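You operate a simulated robot arm through the tools that you are given. There is no shell and no other tool.

You run a simulated robot arm. Do the job below in one go: nothing can be reset, and whatever is moved stays where it is left.

TASK
Swap the clamped pipe for the purple one and clamp that in again.
Fine: clear guard wide open, then shut again; CLAMP all the way; the old pipe goes into the grey TO TEST tray; leave the other pipes alone.

It is judged by the outcome, as a careful person would: the job done as asked, and still so three seconds after it is handed in. It fails if anything else is knocked over, pushed out of place, dropped, spilled or broken.

THE ROBOT
A 7-joint arm with a two-finger parallel gripper, fixed in place. Base frame: the origin is at the foot of the arm, x ahead of it, y to its left, z up; the work surface is at about z = 856. Readings come in mm, degrees, newtons and seconds.
With the tool pointing down near the work surface it reaches from about 300 to 700 mm from the base axis. Its first joint turns from -66.0 to 66.0 degrees. Payload 1.57 kg.
The TCP is the grasp point between the finger pads, 30 mm short of the fingertips. In the tool frame z runs along the fingers and y along their closing line. Largest opening 110 mm; finger width 24, thickness 12; the body of the gripper, 48 by 112 mm, starts 78 mm behind the TCP.
Orientation is that of the tool frame in the base frame, as [roll, pitch, yaw] about the fixed x, y, z axes, in that order (R = Rz(yaw) Ry(pitch) Rx(roll)). With the fingers straight down and closing along the base's y, the tool's x points along the base's -x, its y along +y and its z along -z.

THE INTERFACE
- The arm moves only by the tool nudge_tool. Its argument "steps" is a list that holds one entry, the list of rows, each a list of 6 numbers: the shift along the tool's x, y, z in mm, then the turn, a rotation vector about the tool's x, y, z in rad. In form: [[[x, y, z, wx, wy, wz], ...]]. A call has 1 to 20 rows; each row shifts and turns the commanded pose from where the row before left it, along the tool's axes as they then stand. "grip" is the opening in per cent of the stroke, from 0 (shut) to 100 (fully open), set as the call begins (left out, the last holds). A row lasts 0.2 s, in which the tool goes at most 50 mm and 8.6 degrees; a call with a longer step from one row to the next is refused whole, and so is a gripper value outside its range. A pose out of reach is approached as far as the arm can. The call stops where the force on the tool passes 40 N (or 10 N more than at its start, if that is more) or the arm is blocked; 0.2 s more then pass. Each finger travels about 108 mm/s and halts on what it meets, pressing with about 22 N; the grip force reading is that of the motor and also rises with nothing between the fingers. The clock runs only during rows and for 0.2 s after the last one: add rows that do not move to give the fingers time. It gives the time, the measured TCP pose, the force on the tool (base axes), the opening and the grip force at its end, in the units of the frame above (readings bear some noise), with the torque about the TCP (base axes, N m) and any sound that the robot's microphone picked up.
- Cameras (640 x 400 px; columns grow to the right, rows downward): "scene" is fixed at [169.6, -401.1, 1391.6]; the picture's right is [0.68, -0.73, 0.00], its down [-0.49, -0.46, -0.75] and it looks along [0.54, 0.51, -0.67] (base axes); focal length 248 px, centre (320, 200). "wrist" rides on the gripper at [70, 16, -141] in the tool frame; the picture's right is [-0.23, 0.97, 0.00], its down [-0.85, -0.20, -0.48] and it looks along [-0.47, -0.11, 0.88] (tool axes); focal length 222 px, centre (320, 200). There is no depth. A picture from a camera that has moved, and an enlarged one, comes with that camera's place and axes in the base frame and with its lens.
- capture(camera): a new picture of that camera. It takes no simulated time.
- close_up(camera, box): a new picture of the part [left, top, right, bottom] of that camera's present view, enlarged. It takes no simulated time.
- sign_off(): hands the job in; it is judged then, once.

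Nothing tells you positions but the pictures and the camera data. Unless the task says otherwise, let go and move clear before handing in.

The tools are called by a JSON object that holds its "op" and its "data". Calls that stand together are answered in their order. nudge_tool: Moves the arm, as the interface text tells. Its arguments: {"type":"object","properties":{"steps":{"type":"array","items":{"type":"array","items":{"type":"array","items":{"type":"number"}}}},"grip":{"type":"number"}},"required":["steps"]} The other tools are called the same way: capture (camera) takes a picture; close_up (camera, box) takes an enlarged picture of a part of a camera's view; sign_off () hands the job in.

At the start:

```text
t: 0.0
position: [314.3, -120.8, 1219.8]
tcp_rot: [-180.0, -0.1, 180.0]
force: [0.2, -0.8, 0.5]
wrist_torque: [0.01, 0.03, 0.02]
opening: 109.8
gripper_force: 0.1
```

scene: 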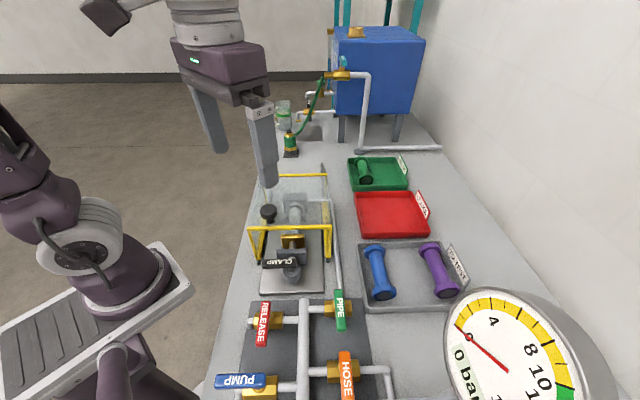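
wrist: 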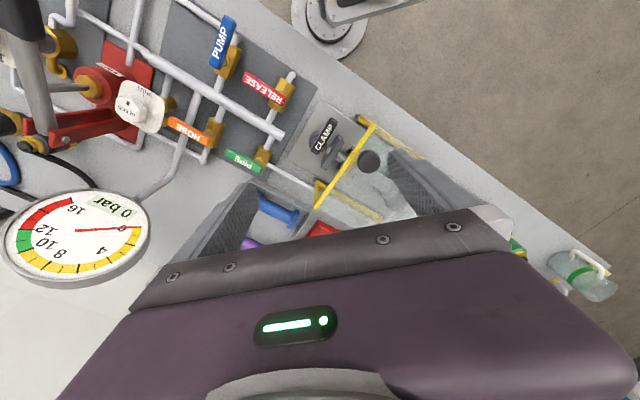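

I see a test rig with a yellow-framed clear guard over a clamped pipe, valves in front, and trays (grey with blue and purple pipes, red, green) to the right. I'll look closer before moving.

{"op": "close_up", "data": {"camera": "scene", "box": [230, 160, 350, 300]}}

{"op": "close_up", "data": {"camera": "scene", "box": [330, 140, 480, 320]}}

{"op": "close_up", "data": {"camera": "wrist", "box": [220, 70, 460, 260]}}

{"op": "close_up", "data": {"camera": "scene", "box": [220, 280, 460, 400]}}

```text
2.86 times, centred on (290, 230) of scene
camera zoom: at [169.6, -401.1, 1391.6], right [0.68, -0.73, 0.0], down [-0.49, -0.46, -0.75], along [0.54, 0.51, -0.67], focal length 709 px, centre (406, 114)
```

zoom: 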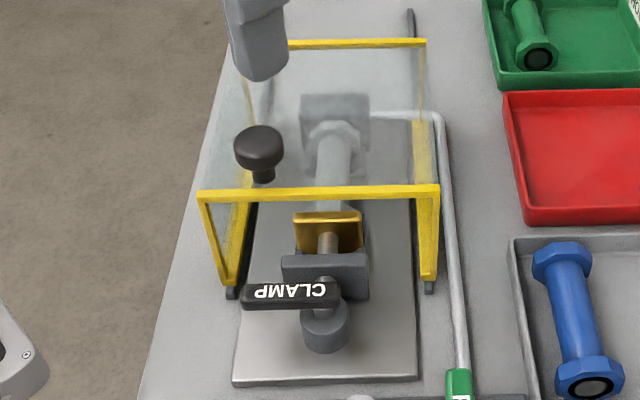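

```text
2.22 times, centred on (405, 230) of scene
camera zoom: at [169.6, -401.1, 1391.6], right [0.68, -0.73, 0.0], down [-0.49, -0.46, -0.75], along [0.54, 0.51, -0.67], focal length 552 px, centre (131, 133)
```

zoom: 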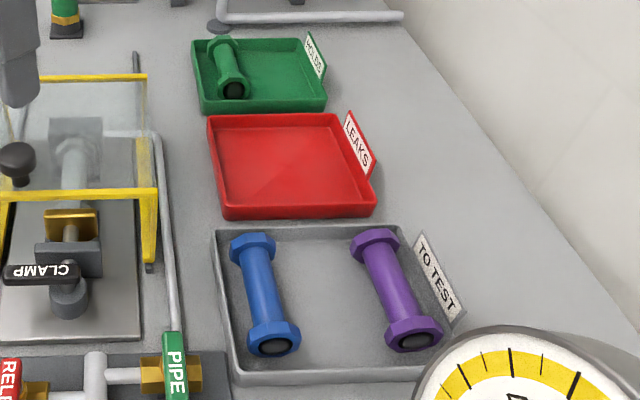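

```text
2.11 times, centred on (340, 165) of wrist
camera zoom: at [244.1, -103.3, 1361.4], right [0.23, 0.97, 0.0], down [0.85, -0.2, 0.48], along [0.47, -0.11, -0.88], focal length 468 px, centre (278, 274)
```

zoom: 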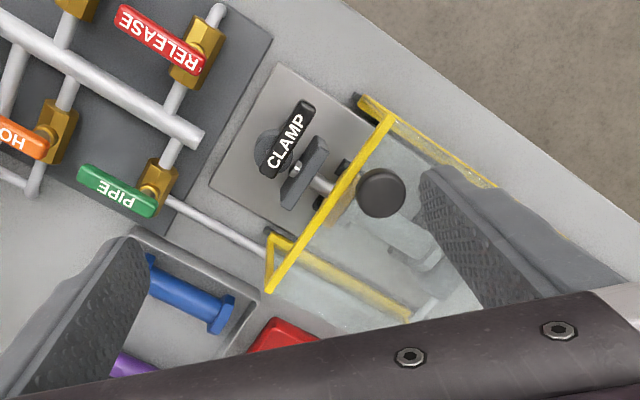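

```text
2.67 times, centred on (340, 340) of scene
camera zoom: at [169.6, -401.1, 1391.6], right [0.68, -0.73, 0.0], down [-0.49, -0.46, -0.75], along [0.54, 0.51, -0.67], focal length 662 px, centre (267, -173)
```

zoom: 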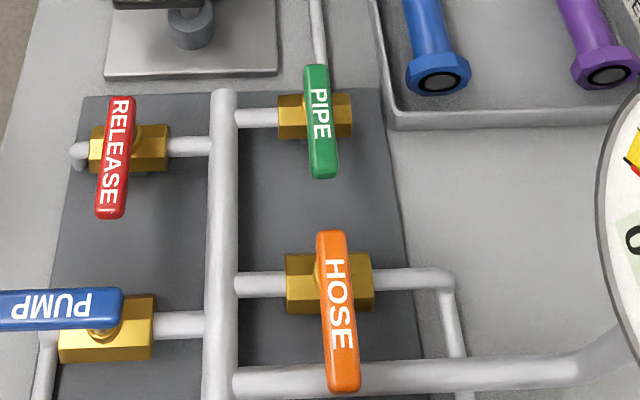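

The rig appears turned about 45° to the base. The guard seems to sit on two long floor rails, with a knob on top. I'll zoom in on the clamp, knob and gauge.

{"op": "close_up", "data": {"camera": "scene", "box": [255, 215, 335, 295]}}

{"op": "close_up", "data": {"camera": "wrist", "box": [280, 90, 420, 220]}}

{"op": "close_up", "data": {"camera": "scene", "box": [240, 160, 340, 230]}}

{"op": "close_up", "data": {"camera": "scene", "box": [440, 280, 600, 400]}}

{"op": "close_up", "data": {"camera": "wrist", "box": [0, 0, 240, 200]}}

{"op": "close_up", "data": {"camera": "scene", "box": [260, 20, 450, 170]}}

```text
5.00 times, centred on (295, 255) of scene
camera zoom: at [169.6, -401.1, 1391.6], right [0.68, -0.73, 0.0], down [-0.49, -0.46, -0.75], along [0.54, 0.51, -0.67], focal length 1241 px, centre (445, -75)
```

zoom: 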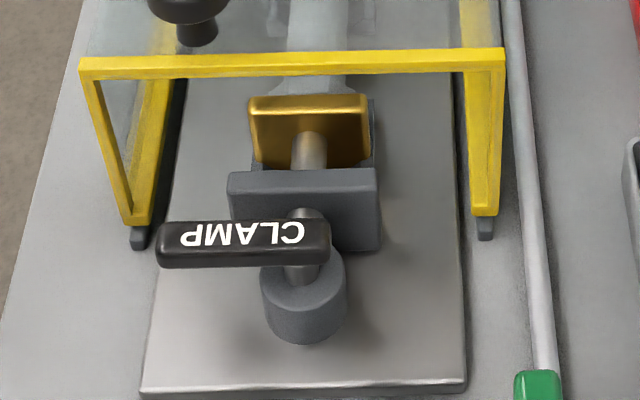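

```text
3.08 times, centred on (350, 155) of wrist
camera zoom: at [244.1, -103.3, 1361.4], right [0.23, 0.97, 0.0], down [0.85, -0.2, 0.48], along [0.47, -0.11, -0.88], focal length 684 px, centre (228, 338)
```

zoom: 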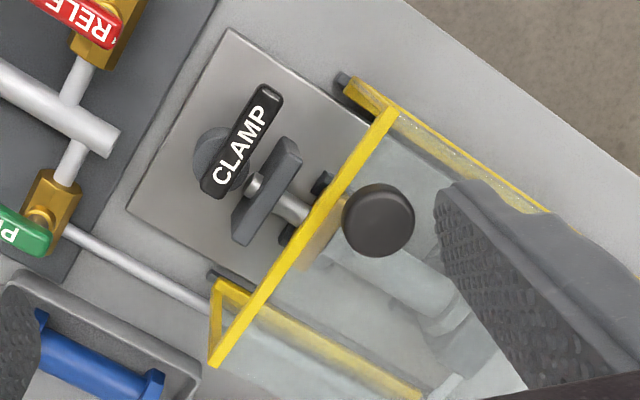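

```text
5.71 times, centred on (290, 195) of scene
camera zoom: at [169.6, -401.1, 1391.6], right [0.68, -0.73, 0.0], down [-0.49, -0.46, -0.75], along [0.54, 0.51, -0.67], focal length 1419 px, centre (491, 229)
```

zoom: 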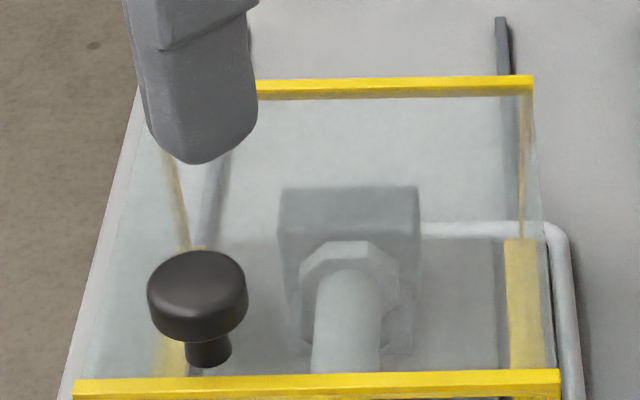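

```text
3.33 times, centred on (520, 340) of scene
camera zoom: at [169.6, -401.1, 1391.6], right [0.68, -0.73, 0.0], down [-0.49, -0.46, -0.75], along [0.54, 0.51, -0.67], focal length 828 px, centre (-347, -267)
```

zoom: 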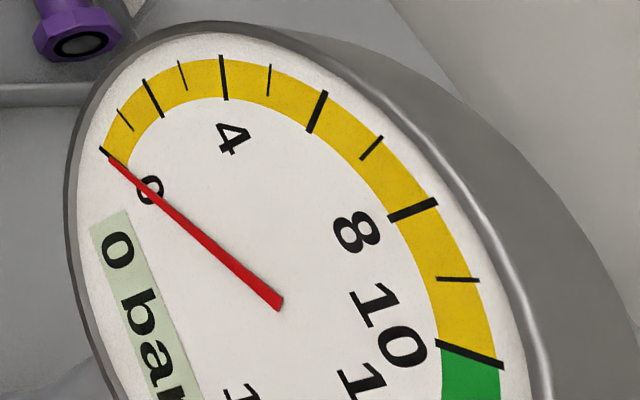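

```text
2.00 times, centred on (120, 100) of wrist
camera zoom: at [244.1, -103.3, 1361.4], right [0.23, 0.97, 0.0], down [0.85, -0.2, 0.48], along [0.47, -0.11, -0.88], focal length 444 px, centre (720, 400)
```

zoom: 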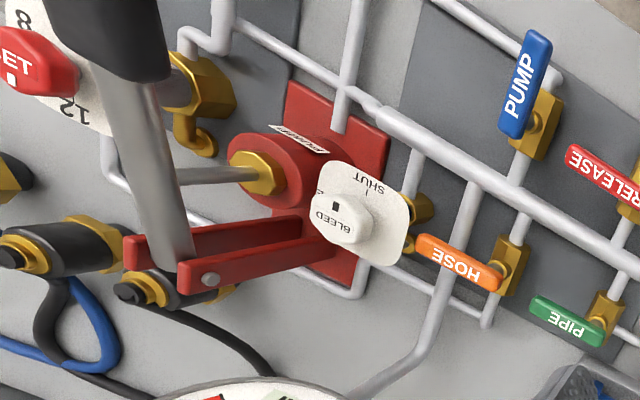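

```text
2.67 times, centred on (355, 95) of scene
camera zoom: at [169.6, -401.1, 1391.6], right [0.68, -0.73, 0.0], down [-0.49, -0.46, -0.75], along [0.54, 0.51, -0.67], focal length 662 px, centre (227, 480)
```

zoom: 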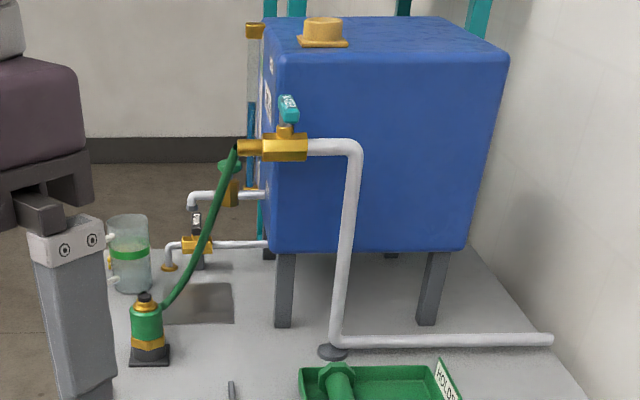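

The gauge reads 0 bar. The guard runs on floor rails that extend well behind it, so it should slide away from me. The knob on its top is at about (377, -53, 1011). I'll go above it and turn the fingers to close along the rail direction.

{"op": "nudge_tool", "data": {"steps": [[[-15.75, 16.8, 20, 0, 0, 0], [-15.75, 16.8, 20, 0, 0, 0], [-15.75, 16.8, 20, 0, 0, 0], [-15.75, 16.8, 20, 0, 0, 0], [0, 0, 0, 0, 0, 0.1309], [0, 0, 0, 0, 0, 0.1309], [0, 0, 0, 0, 0, 0.1309], [0, 0, 0, 0, 0, 0.1309], [0, 0, 0, 0, 0, 0.1309], [0, 0, 0, 0, 0, 0.1309], [0, 0, 0, 0, 0, 0]]], "grip": 100}}

```text
t: 2.4
position: [377.5, -51.7, 1139.7]
tcp_rot: [180.0, -0.1, 134.8]
force: [0.7, 0.5, 0.1]
wrist_torque: [0.0, -0.02, 0.0]
opening: 110.2
gripper_force: 0.0
```

The tool is above the knob, turned 45°. Now I'll check the views.

{"op": "capture", "data": {"camera": "scene"}}

{"op": "capture", "data": {"camera": "wrist"}}

```text
taken
```

scene: 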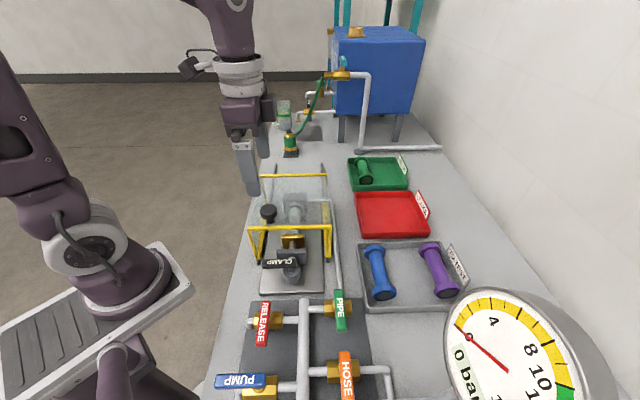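

```text
taken
camera wrist: at [339.6, 8.7, 1281.6], right [0.85, 0.53, 0.0], down [0.46, -0.75, 0.48], along [0.25, -0.41, -0.88], focal length 222 px, centre (320, 200)
```

wrist: 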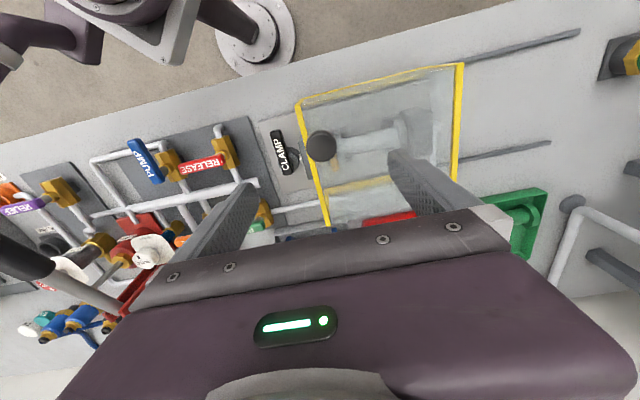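

The knob is directly under the TCP. I'll descend around it and close.

{"op": "nudge_tool", "data": {"steps": [[[0, 0, 30, 0, 0, 0], [0, 0, 30, 0, 0, 0], [0, 0, 30, 0, 0, 0], [0, 0, 20, 0, 0, 0], [0, 0, 12, 0, 0, 0], [0, 0, 0, 0, 0, 0]]]}}

{"op": "close_up", "data": {"camera": "scene", "box": [220, 140, 350, 270]}}

```text
t: 3.8
position: [378.0, -51.6, 1019.9]
tcp_rot: [179.9, 0.0, 135.1]
force: [-0.3, 0.4, 0.7]
wrist_torque: [-0.01, 0.02, 0.0]
opening: 109.9
gripper_force: 0.0
```

```text
3.08 times, centred on (285, 205) of scene
camera zoom: at [169.6, -401.1, 1391.6], right [0.68, -0.73, 0.0], down [-0.49, -0.46, -0.75], along [0.54, 0.51, -0.67], focal length 764 px, centre (428, 185)
```

zoom: 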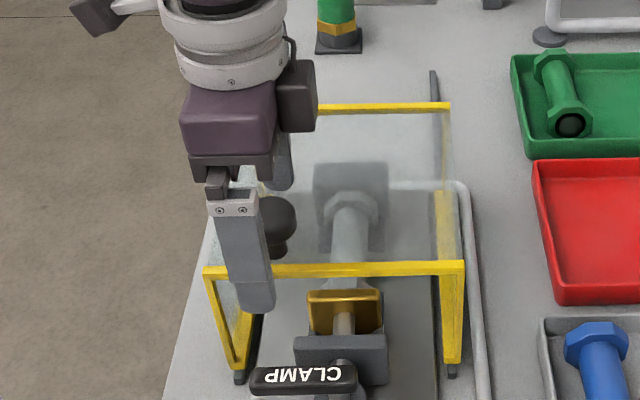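

The fingers straddle the knob, clear above the frame. I'll close on it.

{"op": "nudge_tool", "data": {"steps": [[[0, 0, 0, 0, 0, 0], [0, 0, 0, 0, 0, 0], [0, 0, 0, 0, 0, 0]]], "grip": 0}}

{"op": "close_up", "data": {"camera": "scene", "box": [220, 140, 350, 270]}}

```text
t: 4.6
position: [377.8, -52.0, 1018.7]
tcp_rot: [179.9, 0.0, 135.0]
force: [10.9, 15.6, -5.6]
wrist_torque: [0.25, -0.37, 0.05]
opening: 37.4
gripper_force: 43.7
```

```text
3.08 times, centred on (285, 205) of scene
camera zoom: at [170.0, -400.7, 1391.6], right [0.68, -0.73, 0.0], down [-0.49, -0.46, -0.75], along [0.54, 0.51, -0.67], focal length 764 px, centre (428, 185)
```

zoom: 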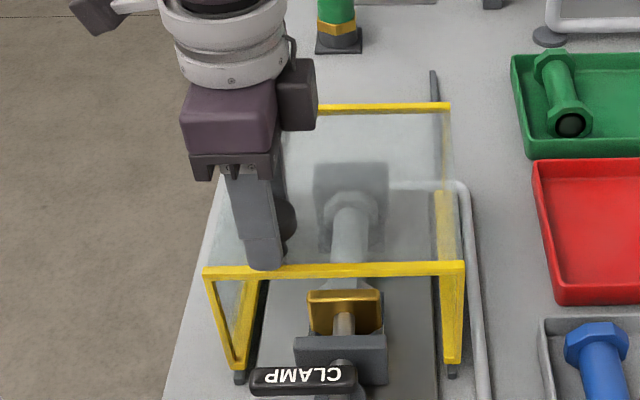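

The knob is gripped. I'll slide the guard back along the rails, cautiously first.

{"op": "nudge_tool", "data": {"steps": [[[0, 6, 0, 0, 0, 0], [0, 10, 0, 0, 0, 0], [0, 10, 0, 0, 0, 0], [0, 10, 0, 0, 0, 0]]]}}

{"op": "capture", "data": {"camera": "scene"}}

```text
t: 5.6
position: [401.8, -26.2, 1019.3]
tcp_rot: [180.0, 0.0, 134.9]
force: [2.7, -4.3, -6.3]
wrist_torque: [0.32, 0.68, -0.04]
opening: 37.0
gripper_force: 43.2
```

```text
taken
```

scene: 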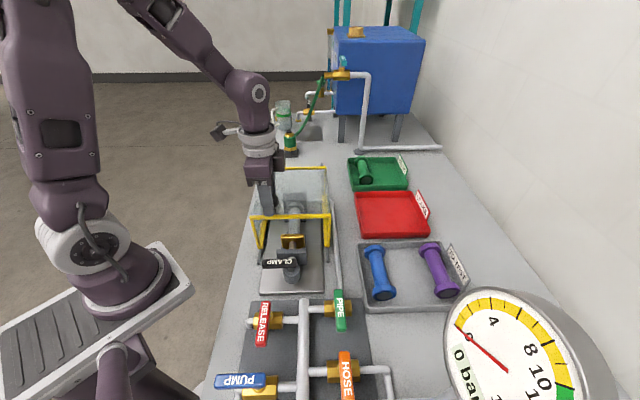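

The guard slides freely. I'll carry on towards the end of the rails.

{"op": "nudge_tool", "data": {"steps": [[[0, 12, 0, 0, 0, 0], [0, 15, 0, 0, 0, 0], [0, 15, 0, 0, 0, 0], [0, 15, 0, 0, 0, 0], [0, 15, 0, 0, 0, 0], [0, 15, 0, 0, 0, 0], [0, 15, 0, 0, 0, 0], [0, 15, 0, 0, 0, 0], [0, 15, 0, 0, 0, 0], [0, 12, 0, 0, 0, 0]]]}}

{"op": "capture", "data": {"camera": "scene"}}

```text
t: 7.8
position: [505.0, 74.7, 1017.4]
tcp_rot: [180.0, 0.1, 135.1]
force: [-2.1, 0.6, 17.6]
wrist_torque: [0.46, 0.53, 0.05]
opening: 37.4
gripper_force: 43.1
```

```text
taken
```

scene: 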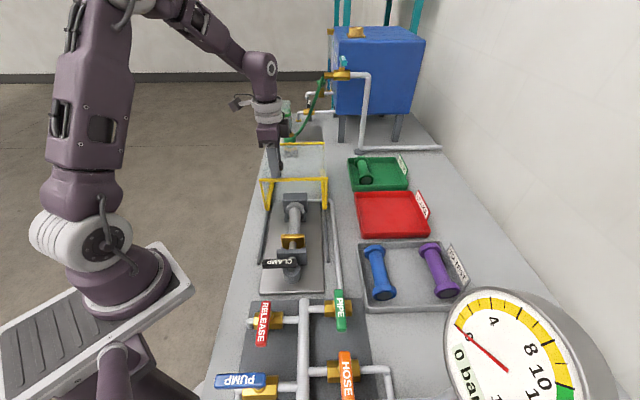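

The guard is about 180 mm open, and I'm continuing until it meets its stop.

{"op": "nudge_tool", "data": {"steps": [[[0, 8, -1, 0, 0, 0], [0, 8, 0, 0, 0, 0], [0, 8, 0, 0, 0, 0], [0, 6, 0, 0, 0, 0], [0, 5, 0, 0, 0, 0], [0, 5, 0, 0, 0, 0], [0, 5, 0, 0, 0, 0], [0, 5, 0, 0, 0, 0], [0, 5, 0, 0, 0, 0]]]}}

{"op": "capture", "data": {"camera": "scene"}}

```text
t: 9.8
position: [540.4, 112.7, 1018.6]
tcp_rot: [-179.6, -0.1, 134.9]
force: [-9.9, -13.8, -7.5]
wrist_torque: [-0.39, 0.06, 0.19]
opening: 37.6
gripper_force: 43.4
```

```text
taken
```

scene: 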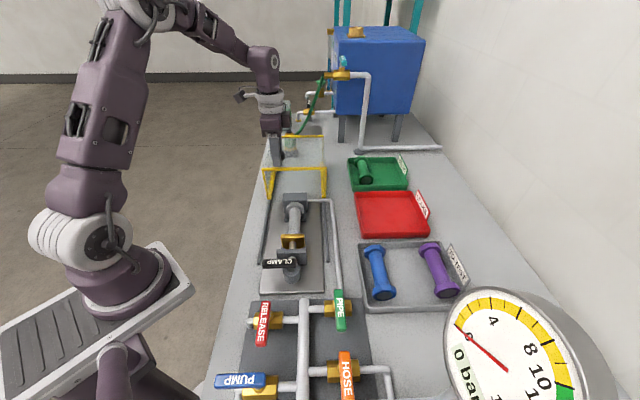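

There is some resistance now, so it's probably at its stop. I'll press a little further to be sure.

{"op": "nudge_tool", "data": {"steps": [[[0, 3, 0, 0, 0, 0], [0, 3, 0, 0, 0, 0], [0, 3, 0, 0, 0, 0]]]}}

{"op": "capture", "data": {"camera": "wrist"}}

{"op": "close_up", "data": {"camera": "scene", "box": [230, 110, 350, 220]}}

```text
t: 10.2
position: [540.8, 111.4, 1018.5]
tcp_rot: [-179.1, -0.2, 134.9]
force: [-8.5, -5.0, 8.0]
wrist_torque: [-0.46, 0.23, 0.04]
opening: 37.4
gripper_force: 43.1
stopped in row 2: the force on the tool passed its limit at 44 N (the readings are from after the stop); the commanded pose is now the measured one
```

```text
taken
camera wrist: at [505.5, 174.0, 1159.9], right [0.85, 0.53, -0.02], down [0.47, -0.74, 0.48], along [0.24, -0.41, -0.88], focal length 222 px, centre (320, 200)
```

wrist: 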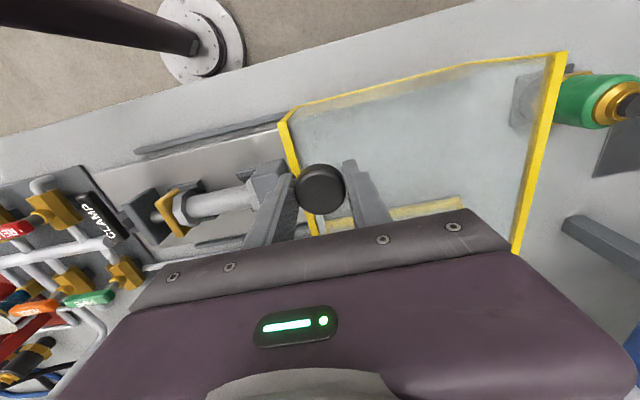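

```text
3.64 times, centred on (290, 165) of scene
camera zoom: at [169.3, -401.3, 1391.6], right [0.68, -0.73, 0.0], down [-0.49, -0.46, -0.75], along [0.54, 0.51, -0.67], focal length 903 px, centre (429, 327)
```

zoom: 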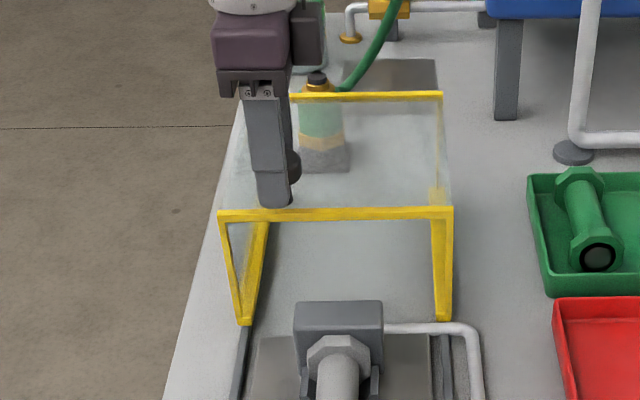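

The guard is fully open against its stop. I'll release the knob, lift clear, and go back over the clamp to view it.

{"op": "nudge_tool", "data": {"steps": [[[0, 0, 0, 0, 0, 0], [0, 0, 0, 0, 0, 0], [0, 0, -20, 0, 0, 0], [0, 0, -40, 0, 0, 0], [0, 0, -40, 0, 0, 0], [0, 0, -40, 0, 0, 0], [0, -40, 0, 0, 0, 0], [0, -40, 0, 0, 0, 0], [0, -40, 0, 0, 0, 0], [0, -40, 0, 0, 0, 0], [0, -40, 0, 0, 0, 0], [0, -40, 0, 0, 0, 0], [0, 0, 0, 0, 0, 0]]], "grip": 70}}

{"op": "capture", "data": {"camera": "scene"}}

{"op": "capture", "data": {"camera": "wrist"}}

```text
t: 13.0
position: [372.2, -57.3, 1163.4]
tcp_rot: [-179.2, -0.2, 134.9]
force: [-0.2, -0.4, 0.1]
wrist_torque: [0.02, 0.04, 0.01]
opening: 77.1
gripper_force: 0.1
```

```text
taken
```

scene: 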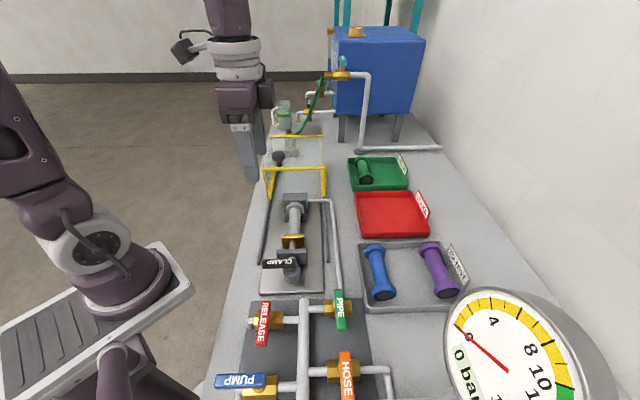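

```text
taken
camera wrist: at [336.9, 5.7, 1304.4], right [0.85, 0.52, -0.01], down [0.47, -0.74, 0.48], along [0.24, -0.41, -0.88], focal length 222 px, centre (320, 200)
```

wrist: 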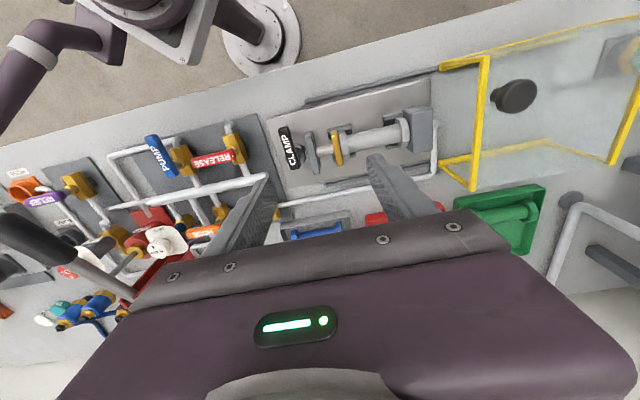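

{"op": "close_up", "data": {"camera": "wrist", "box": [250, 80, 450, 205]}}

{"op": "close_up", "data": {"camera": "scene", "box": [250, 185, 345, 295]}}

{"op": "close_up", "data": {"camera": "scene", "box": [350, 230, 480, 310]}}

```text
3.20 times, centred on (350, 142) of wrist
camera zoom: at [336.9, 5.7, 1304.4], right [0.85, 0.52, -0.01], down [0.47, -0.74, 0.48], along [0.24, -0.41, -0.88], focal length 711 px, centre (224, 384)
```

zoom: 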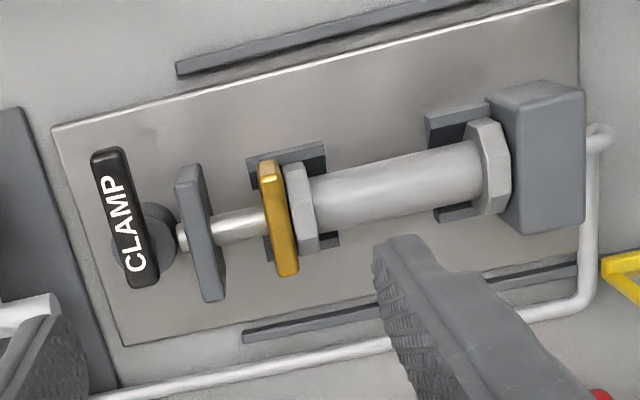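

```text
3.64 times, centred on (298, 240) of scene
camera zoom: at [169.6, -401.2, 1391.6], right [0.68, -0.73, 0.0], down [-0.49, -0.46, -0.75], along [0.54, 0.51, -0.67], focal length 903 px, centre (402, 54)
```

zoom: 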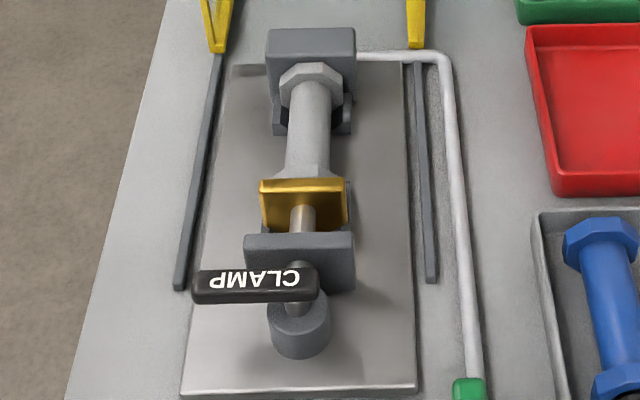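

```text
4.92 times, centred on (415, 270) of scene
camera zoom: at [169.6, -401.2, 1391.6], right [0.68, -0.73, 0.0], down [-0.49, -0.46, -0.75], along [0.54, 0.51, -0.67], focal length 1222 px, centre (-148, -145)
```

zoom: 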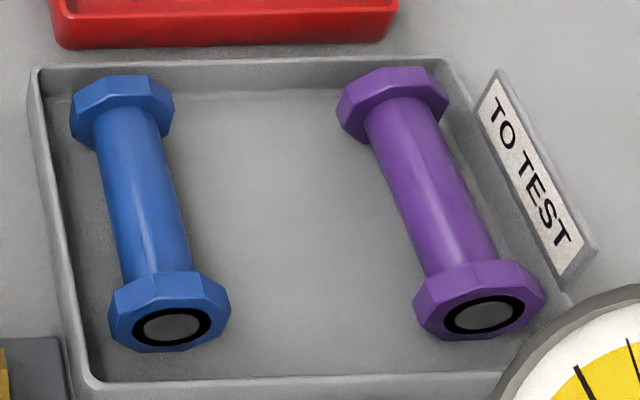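

The parts are clear now. The CLAMP lever turns on a vertical post at about e1=153, e2=350 along the rig axes, and it pushes the gold jaw against the pipe. I'll use closed fingers as a stick in the gap behind the lever's tip.

{"op": "nudge_tool", "data": {"steps": [[[0, 0, 0, -0.014, 0, 0], [5.3, -20.3, 0, 0, 0, 0], [5.3, -20.3, 0, 0, 0, 0], [0, 0, 40, 0, 0, 0], [0, 0, 40, 0, 0, 0], [0, 0, 40, 0, 0, 0], [0, 0, 40, 0, 0, 0], [0, 0, 0, 0, 0, 0]]], "grip": 0}}

{"op": "close_up", "data": {"camera": "scene", "box": [220, 160, 350, 310]}}

{"op": "capture", "data": {"camera": "wrist"}}

```text
t: 14.8
position: [337.0, -75.6, 1001.8]
tcp_rot: [179.9, -0.2, 134.7]
force: [0.1, 1.0, 0.7]
wrist_torque: [0.0, -0.04, -0.02]
opening: 0.1
gripper_force: 21.3
```

```text
2.67 times, centred on (285, 235) of scene
camera zoom: at [169.6, -401.1, 1391.6], right [0.68, -0.73, 0.0], down [-0.49, -0.46, -0.75], along [0.54, 0.51, -0.67], focal length 662 px, centre (413, 107)
```

zoom: 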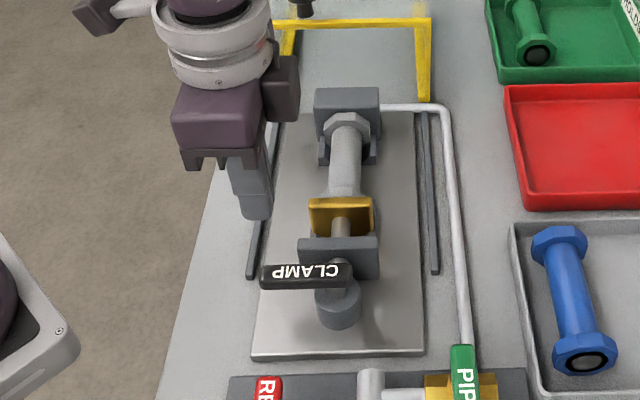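

```text
taken
camera wrist: at [300.3, -15.5, 1142.8], right [0.85, 0.52, 0.0], down [0.46, -0.75, 0.48], along [0.25, -0.4, -0.88], focal length 222 px, centre (320, 200)
```

wrist: 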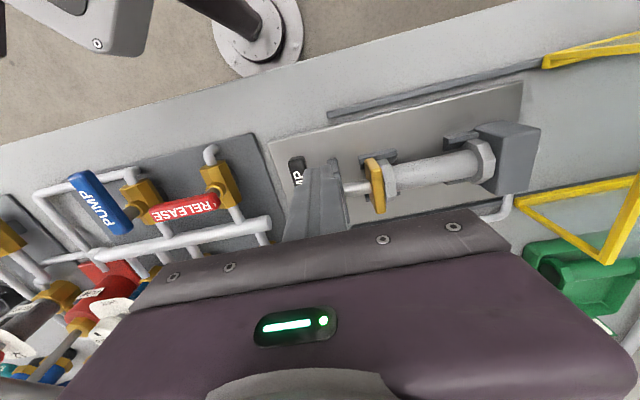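

The stick is in line with the gap. I'll lower the last 70 mm.

{"op": "nudge_tool", "data": {"steps": [[[0, 0, 30, 0, 0, 0], [0, 0, 25, 0, 0, 0], [0, 0, 15, 0, 0, 0], [0, 0, 0, 0, 0, 0]]]}}

{"op": "close_up", "data": {"camera": "scene", "box": [240, 200, 340, 300]}}

{"op": "close_up", "data": {"camera": "wrist", "box": [240, 120, 440, 240]}}

```text
t: 15.8
position: [336.6, -75.2, 932.1]
tcp_rot: [-179.9, -0.2, 134.7]
force: [0.0, 0.0, 0.3]
wrist_torque: [-0.02, -0.01, -0.02]
opening: 0.2
gripper_force: 21.7
```

```text
4.00 times, centred on (290, 250) of scene
camera zoom: at [169.6, -401.1, 1391.6], right [0.68, -0.73, 0.0], down [-0.49, -0.46, -0.75], along [0.54, 0.51, -0.67], focal length 993 px, centre (440, 0)
```

zoom: 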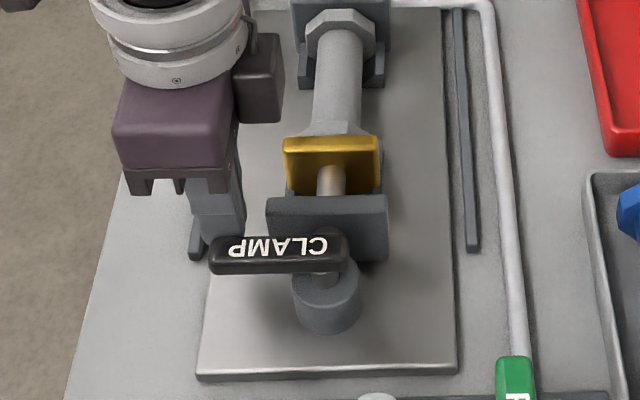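

```text
3.20 times, centred on (340, 180) of wrist
camera zoom: at [299.9, -15.0, 1073.7], right [0.85, 0.53, 0.0], down [0.46, -0.75, 0.48], along [0.25, -0.4, -0.88], focal length 711 px, centre (256, 264)
```

zoom: 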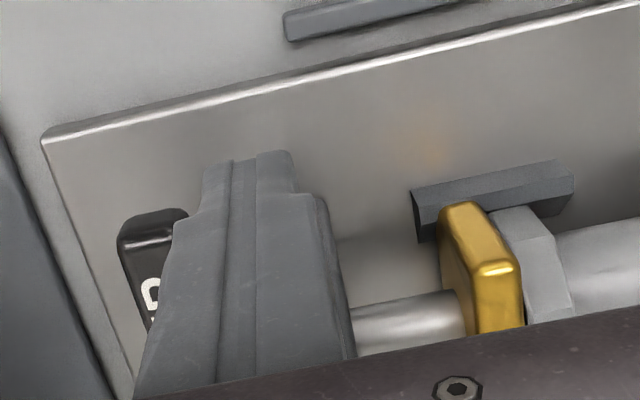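

The stick is behind the lever tip. I'll push it gently towards the front to see whether this direction opens it.

{"op": "nudge_tool", "data": {"steps": [[[0, -6, 0, 0, 0, 0], [0, -6, 0, 0, 0, 0], [0, -4, 0, 0, 0, 0], [0, -4, 0, 0, 0, 0], [0, -4, 0, 0, 0, 0], [0, -4, 0, 0, 0, 0]]]}}

{"op": "close_up", "data": {"camera": "scene", "box": [240, 200, 340, 300]}}

```text
t: 17.2
position: [316.6, -97.0, 931.2]
tcp_rot: [-180.0, -0.2, 134.8]
force: [0.2, 0.6, 0.7]
wrist_torque: [-0.01, 0.03, 0.0]
opening: 0.0
gripper_force: 21.2
```

```text
4.00 times, centred on (290, 250) of scene
camera zoom: at [169.6, -401.1, 1391.6], right [0.68, -0.73, 0.0], down [-0.49, -0.46, -0.75], along [0.54, 0.51, -0.67], focal length 993 px, centre (440, 0)
```

zoom: 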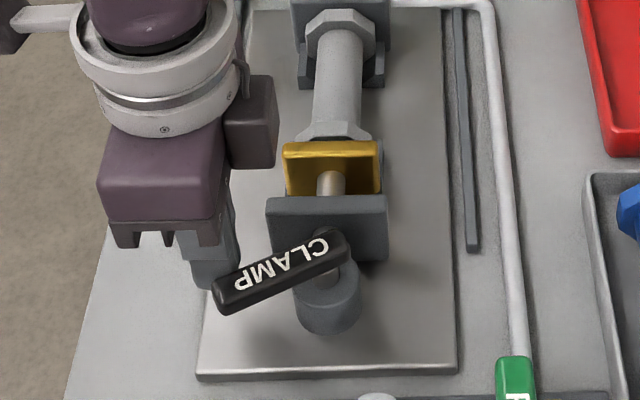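

It turns easily this way and the gold jaw is backing off. I'll follow the arc.

{"op": "nudge_tool", "data": {"steps": [[[-2.3, -6.3, 0, 0, 0, 0], [-2.3, -6.3, 0, 0, 0, 0], [-2.3, -6.8, 0, 0, 0, 0], [-2.3, -6.8, 0, 0, 0, 0], [-3.9, -6, 0, 0, 0, 0], [-3.9, -6, 0, 0, 0, 0], [0, 0, 0, 0, 0, 0]]]}}

{"op": "close_up", "data": {"camera": "scene", "box": [240, 200, 340, 300]}}

```text
t: 18.8
position: [301.7, -135.2, 931.1]
tcp_rot: [-180.0, -0.2, 134.7]
force: [-0.8, 0.2, -0.1]
wrist_torque: [0.02, -0.01, -0.02]
opening: 0.2
gripper_force: 21.3
```

```text
4.00 times, centred on (290, 250) of scene
camera zoom: at [169.6, -401.1, 1391.6], right [0.68, -0.73, 0.0], down [-0.49, -0.46, -0.75], along [0.54, 0.51, -0.67], focal length 993 px, centre (440, 0)
```

zoom: 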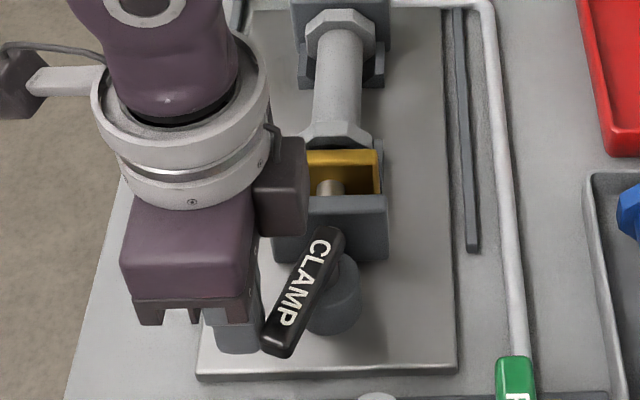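

The jaw has opened a good gap. I'll continue to the end of the lever's travel.

{"op": "nudge_tool", "data": {"steps": [[[-5.2, -4.8, 0, 0, 0, 0], [-5.2, -4.8, 0, 0, 0, 0], [-4.2, -2.4, 0, 0, 0, 0], [-4.2, -2.4, 0, 0, 0, 0], [0, 0, 0, 0, 0, 0]]]}}

{"op": "close_up", "data": {"camera": "scene", "box": [240, 200, 340, 300]}}

```text
t: 20.0
position: [304.4, -159.1, 929.9]
tcp_rot: [180.0, -0.2, 134.7]
force: [-0.5, -0.6, 0.0]
wrist_torque: [-0.03, -0.02, -0.01]
opening: 0.2
gripper_force: 21.1
```

```text
4.00 times, centred on (290, 250) of scene
camera zoom: at [169.6, -401.1, 1391.6], right [0.68, -0.73, 0.0], down [-0.49, -0.46, -0.75], along [0.54, 0.51, -0.67], focal length 993 px, centre (440, 0)
```

zoom: 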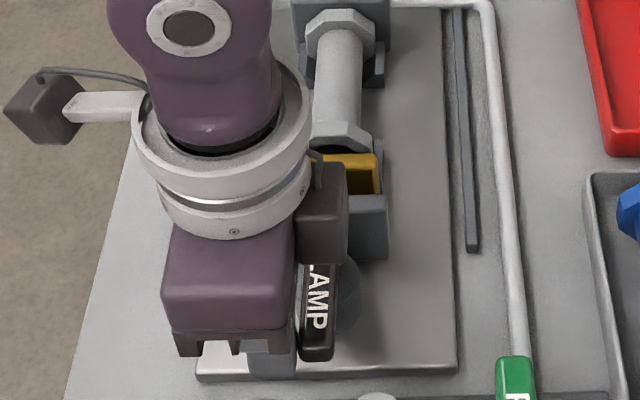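

The lever points straight to the front. I'll push a bit further to find the end of travel.

{"op": "nudge_tool", "data": {"steps": [[[-4, -1, 0, 0, 0, 0], [-4, -1, 0, 0, 0, 0], [-4, 0, 0, 0, 0, 0]]]}}

{"op": "capture", "data": {"camera": "scene"}}

```text
t: 20.8
position: [304.3, -161.3, 929.8]
tcp_rot: [-179.9, -1.4, 134.9]
force: [-6.1, 9.0, -2.0]
wrist_torque: [0.01, 0.13, 0.01]
opening: 0.0
gripper_force: 21.7
stopped in row 3: the force on the tool passed its limit at 45 N (the readings are from after the stop); the commanded pose is now the measured one
```

```text
taken
```

scene: 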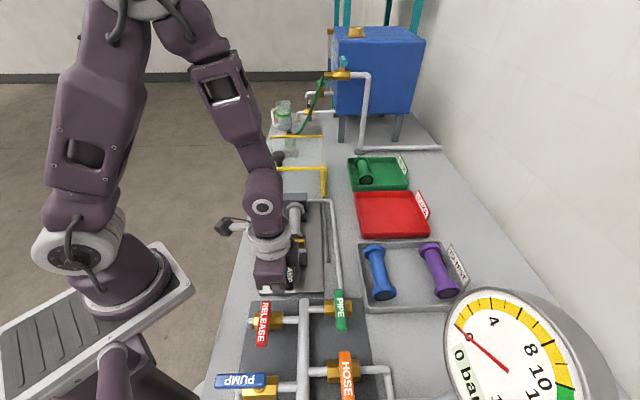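

The lever has reached its end stop and the clamp is open. I'll back off, rise, level the tool, and turn it so the fingers close across the pipe.

{"op": "nudge_tool", "data": {"steps": [[[10, 0, 0, 0, -0.024, 0], [10, 0, 0, 0, 0, 0], [0, 0, -40, 0, 0, 0], [0, 0, -40, 0, 0, 0], [0, 0, -40, 0, 0, 0], [0, 0, -40, 0, 0, 0], [0, 0, -40, 0, 0, 0], [0, 0, 0, 0, 0, 0]]]}}

{"op": "close_up", "data": {"camera": "scene", "box": [240, 180, 340, 300]}}

```text
t: 22.6
position: [290.6, -148.9, 1129.8]
tcp_rot: [179.9, 0.1, 134.9]
force: [-0.9, 0.5, 0.9]
wrist_torque: [0.03, 0.0, 0.01]
opening: 0.1
gripper_force: 20.9
```

```text
3.33 times, centred on (290, 240) of scene
camera zoom: at [169.6, -401.1, 1391.6], right [0.68, -0.73, 0.0], down [-0.49, -0.46, -0.75], along [0.54, 0.51, -0.67], focal length 828 px, centre (420, 67)
```

zoom: 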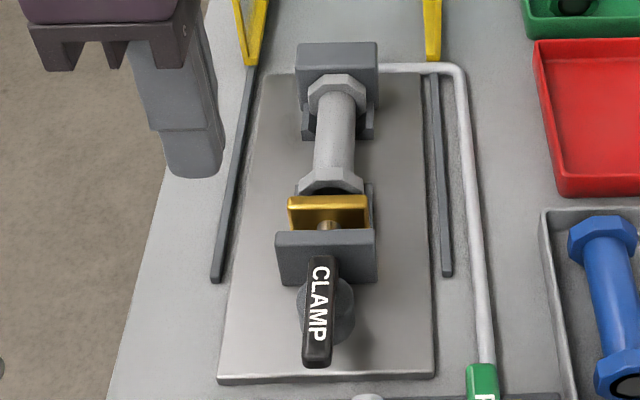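

The clamp is open with a clear gap before the pipe. I'll move above the pipe and turn the tool.

{"op": "nudge_tool", "data": {"steps": [[[-7.6, 34, 0, 0, 0, 0], [-7.6, 34, 0, 0, 0, 0], [-7.6, 34, 0, 0, 0, 0], [-7.6, 34, 0, 0, 0, 0], [-7.6, 34, 0, 0, 0, 0], [0, 0, 0, 0, 0, -0.1309], [0, 0, 0, 0, 0, -0.1309], [0, 0, 0, 0, 0, -0.1309], [0, 0, 0, 0, 0, -0.1309], [0, 0, 0, 0, 0, -0.1309], [0, 0, 0, 0, 0, -0.1309], [0, 0, 0, 0, 0, -0.1309], [0, 0, 0, 0, 0, -0.1309], [0, 0, 0, 0, 0, -0.1309], [0, 0, 0, 0, 0, -0.1309], [0, 0, 0, 0, 0, -0.1309], [0, 0, 0, 0, 0, -0.1309], [0, 0, 0, 0, 0, 0]]], "grip": 100}}

{"op": "capture", "data": {"camera": "wrist"}}

{"op": "capture", "data": {"camera": "scene"}}

```text
t: 26.4
position: [438.8, -54.0, 1130.9]
tcp_rot: [-179.7, 0.0, -135.0]
force: [-0.5, 0.1, 0.2]
wrist_torque: [0.02, 0.05, 0.0]
opening: 109.8
gripper_force: 0.1
```

```text
taken
camera wrist: at [378.2, -91.7, 1271.8], right [-0.53, 0.85, 0.0], down [0.74, 0.46, 0.48], along [0.41, 0.25, -0.88], focal length 222 px, centre (320, 200)
```

wrist: 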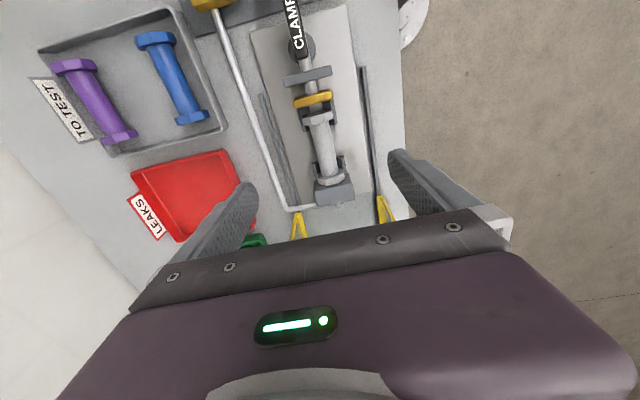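

```text
taken
```

scene: 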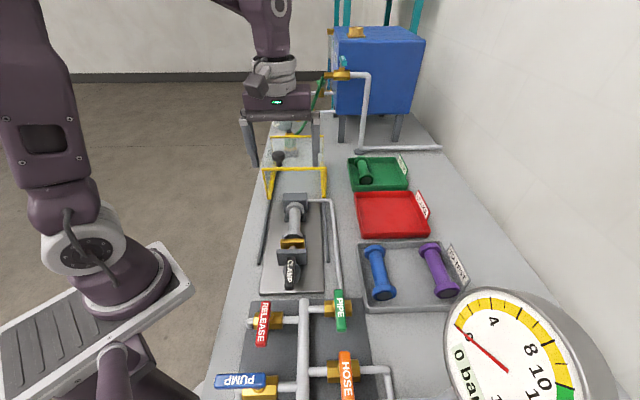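

The wrist now sees everything well. I'll zoom in on the clamped pipe and on the tray for exact positions.

{"op": "close_up", "data": {"camera": "wrist", "box": [230, 60, 410, 220]}}

{"op": "close_up", "data": {"camera": "wrist", "box": [20, 0, 240, 165]}}

{"op": "close_up", "data": {"camera": "scene", "box": [260, 180, 330, 260]}}

```text
2.50 times, centred on (320, 140) of wrist
camera zoom: at [378.2, -91.7, 1271.8], right [-0.53, 0.85, 0.0], down [0.74, 0.46, 0.48], along [0.41, 0.25, -0.88], focal length 555 px, centre (320, 350)
```

zoom: 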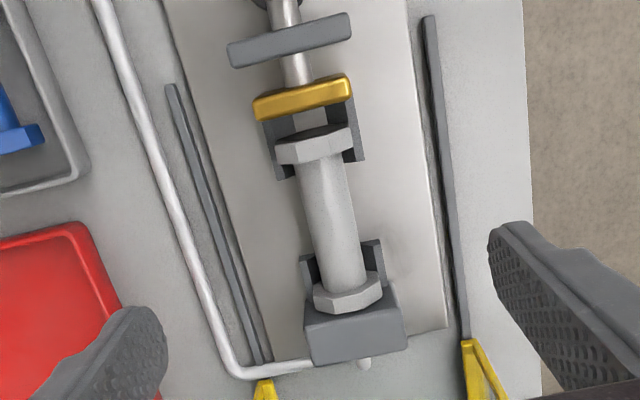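

```text
2.42 times, centred on (130, 82) of wrist
camera zoom: at [378.2, -91.7, 1271.8], right [-0.53, 0.85, 0.0], down [0.74, 0.46, 0.48], along [0.41, 0.25, -0.88], focal length 538 px, centre (781, 485)
```

zoom: 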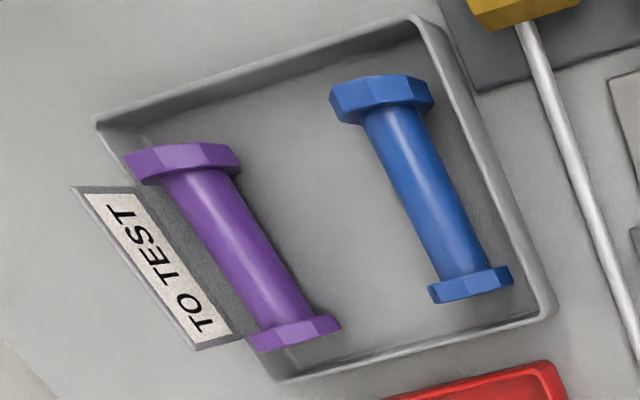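

```text
5.00 times, centred on (295, 220) of scene
camera zoom: at [169.6, -401.1, 1391.6], right [0.68, -0.73, 0.0], down [-0.49, -0.46, -0.75], along [0.54, 0.51, -0.67], focal length 1241 px, centre (445, 100)
```

zoom: 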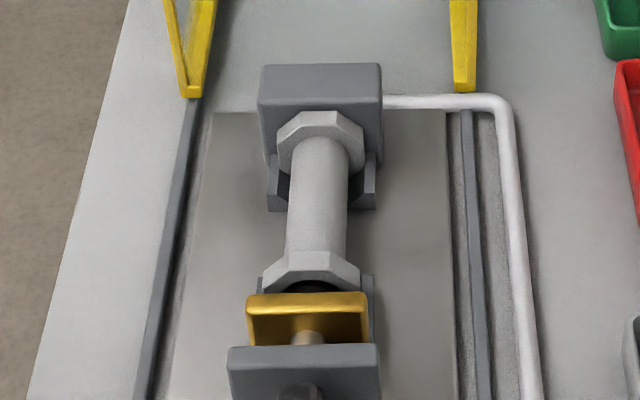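

I'll zoom further on the two flanges to pin down the pipe's height.

{"op": "close_up", "data": {"camera": "wrist", "box": [290, 80, 360, 145]}}

{"op": "close_up", "data": {"camera": "wrist", "box": [290, 140, 370, 210]}}

{"op": "close_up", "data": {"camera": "scene", "box": [275, 185, 320, 225]}}

{"op": "close_up", "data": {"camera": "scene", "box": [270, 220, 320, 260]}}

```text
6.15 times, centred on (325, 112) of wrist
camera zoom: at [378.2, -91.7, 1271.8], right [-0.53, 0.85, 0.0], down [0.74, 0.46, 0.48], along [0.41, 0.25, -0.88], focal length 1367 px, centre (289, 738)
```

zoom: 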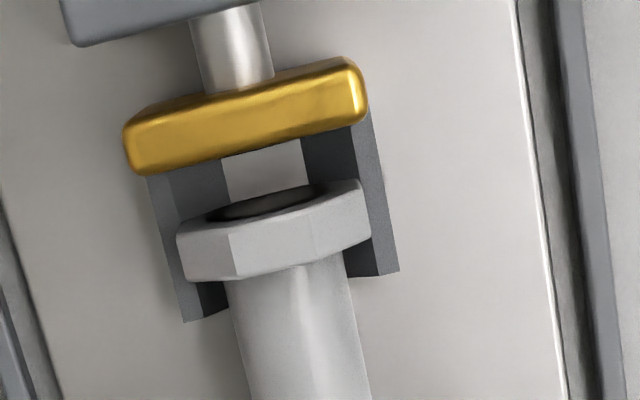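

```text
5.71 times, centred on (330, 175) of wrist
camera zoom: at [378.2, -91.7, 1271.8], right [-0.53, 0.85, 0.0], down [0.74, 0.46, 0.48], along [0.41, 0.25, -0.88], focal length 1269 px, centre (263, 343)
```

zoom: 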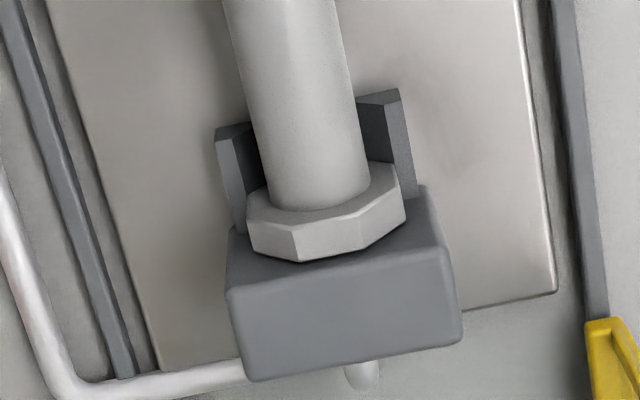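

```text
10.00 times, centred on (298, 205) of scene
camera zoom: at [169.6, -401.1, 1391.6], right [0.68, -0.73, 0.0], down [-0.49, -0.46, -0.75], along [0.54, 0.51, -0.67], focal length 2483 px, centre (545, 150)
```

zoom: 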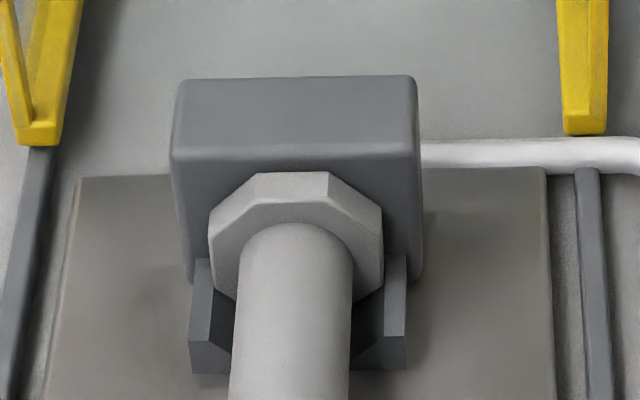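

```text
10.00 times, centred on (295, 240) of scene
camera zoom: at [169.6, -401.1, 1391.6], right [0.68, -0.73, 0.0], down [-0.49, -0.46, -0.75], along [0.54, 0.51, -0.67], focal length 2483 px, centre (570, -200)
```

zoom: 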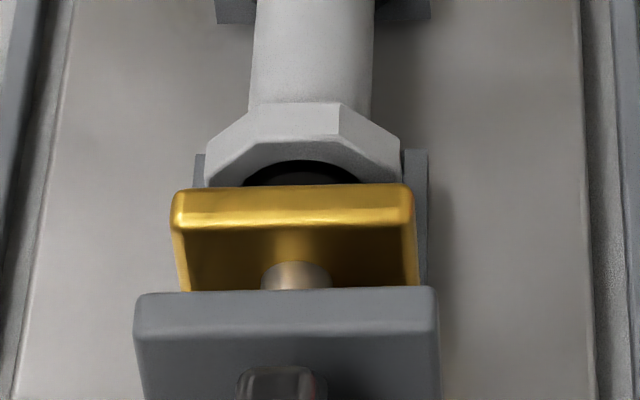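

I put the pipe axis at e2≈349 and z≈890, with its middle at e1≈310. I'll go above the middle and descend part way.

{"op": "nudge_tool", "data": {"steps": [[[-38, 0, 0, 0, 0, 0], [0, 0, 35, 0, 0, 0], [0, 0, 35, 0, 0, 0], [0, 0, 35, 0, 0, 0], [0, 0, 35, 0, 0, 0], [0, 0, 25, 0, 0, 0], [0, 0, 0, 0, 0, 0]]], "grip": 70}}

{"op": "capture", "data": {"camera": "wrist"}}

{"op": "close_up", "data": {"camera": "scene", "box": [230, 120, 350, 300]}}

```text
t: 28.0
position: [466.0, -27.8, 965.7]
tcp_rot: [-179.8, 0.0, -135.2]
force: [0.4, -0.6, 0.8]
wrist_torque: [0.05, 0.0, 0.04]
opening: 76.7
gripper_force: 0.1
```

```text
taken
camera wrist: at [405.3, -65.5, 1106.6], right [-0.53, 0.85, 0.0], down [0.75, 0.46, 0.48], along [0.41, 0.25, -0.88], focal length 222 px, centre (320, 200)
```

wrist: 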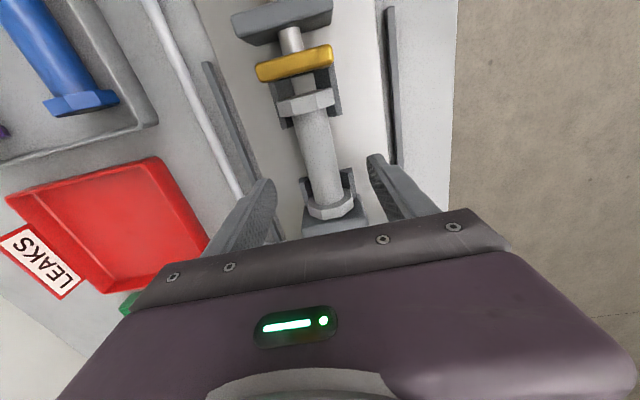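

```text
2.22 times, centred on (290, 210) of scene
camera zoom: at [169.6, -401.1, 1391.6], right [0.68, -0.73, 0.0], down [-0.49, -0.46, -0.75], along [0.54, 0.51, -0.67], focal length 552 px, centre (387, 178)
```

zoom: 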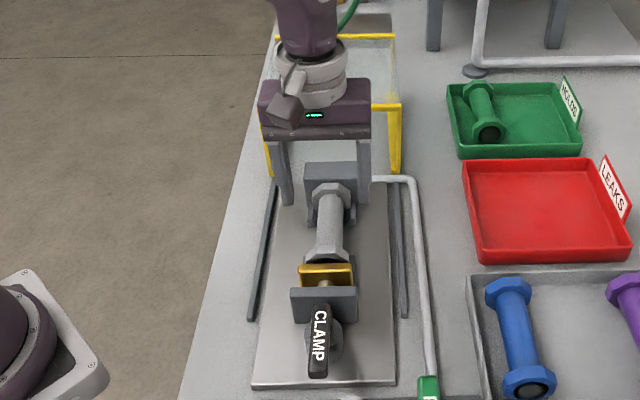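

{"op": "close_up", "data": {"camera": "wrist", "box": [260, 60, 380, 240]}}

```text
2.22 times, centred on (320, 150) of wrist
camera zoom: at [405.3, -65.5, 1106.6], right [-0.53, 0.85, 0.0], down [0.75, 0.46, 0.48], along [0.41, 0.25, -0.88], focal length 494 px, centre (320, 311)
```

zoom: 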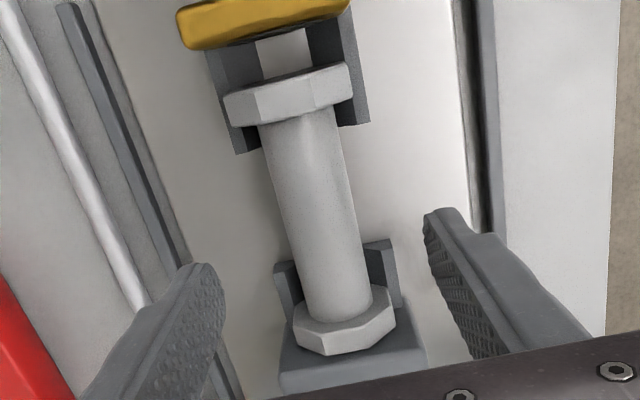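

The tube is centred under the TCP. I'll lower to grip height and close gently.

{"op": "nudge_tool", "data": {"steps": [[[0, 0, 25, 0, 0, 0], [0, 0, 20, 0, 0, 0], [0, 0, 10, 0, 0, 0], [0, 0, 5, 0, 0, 0], [0, 0, 0, 0, 0, 0]]]}}

{"op": "close_up", "data": {"camera": "scene", "box": [240, 160, 340, 280]}}

```text
t: 29.2
position: [466.5, -29.1, 906.5]
tcp_rot: [-179.9, -0.1, -135.1]
force: [0.2, 0.7, 0.3]
wrist_torque: [-0.02, 0.0, 0.01]
opening: 77.0
gripper_force: 0.2
```

```text
3.33 times, centred on (290, 220) of scene
camera zoom: at [169.6, -401.1, 1391.6], right [0.68, -0.73, 0.0], down [-0.49, -0.46, -0.75], along [0.54, 0.51, -0.67], focal length 828 px, centre (420, 133)
```

zoom: 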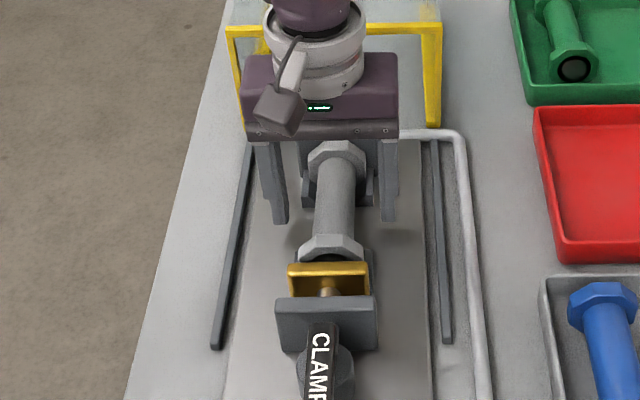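

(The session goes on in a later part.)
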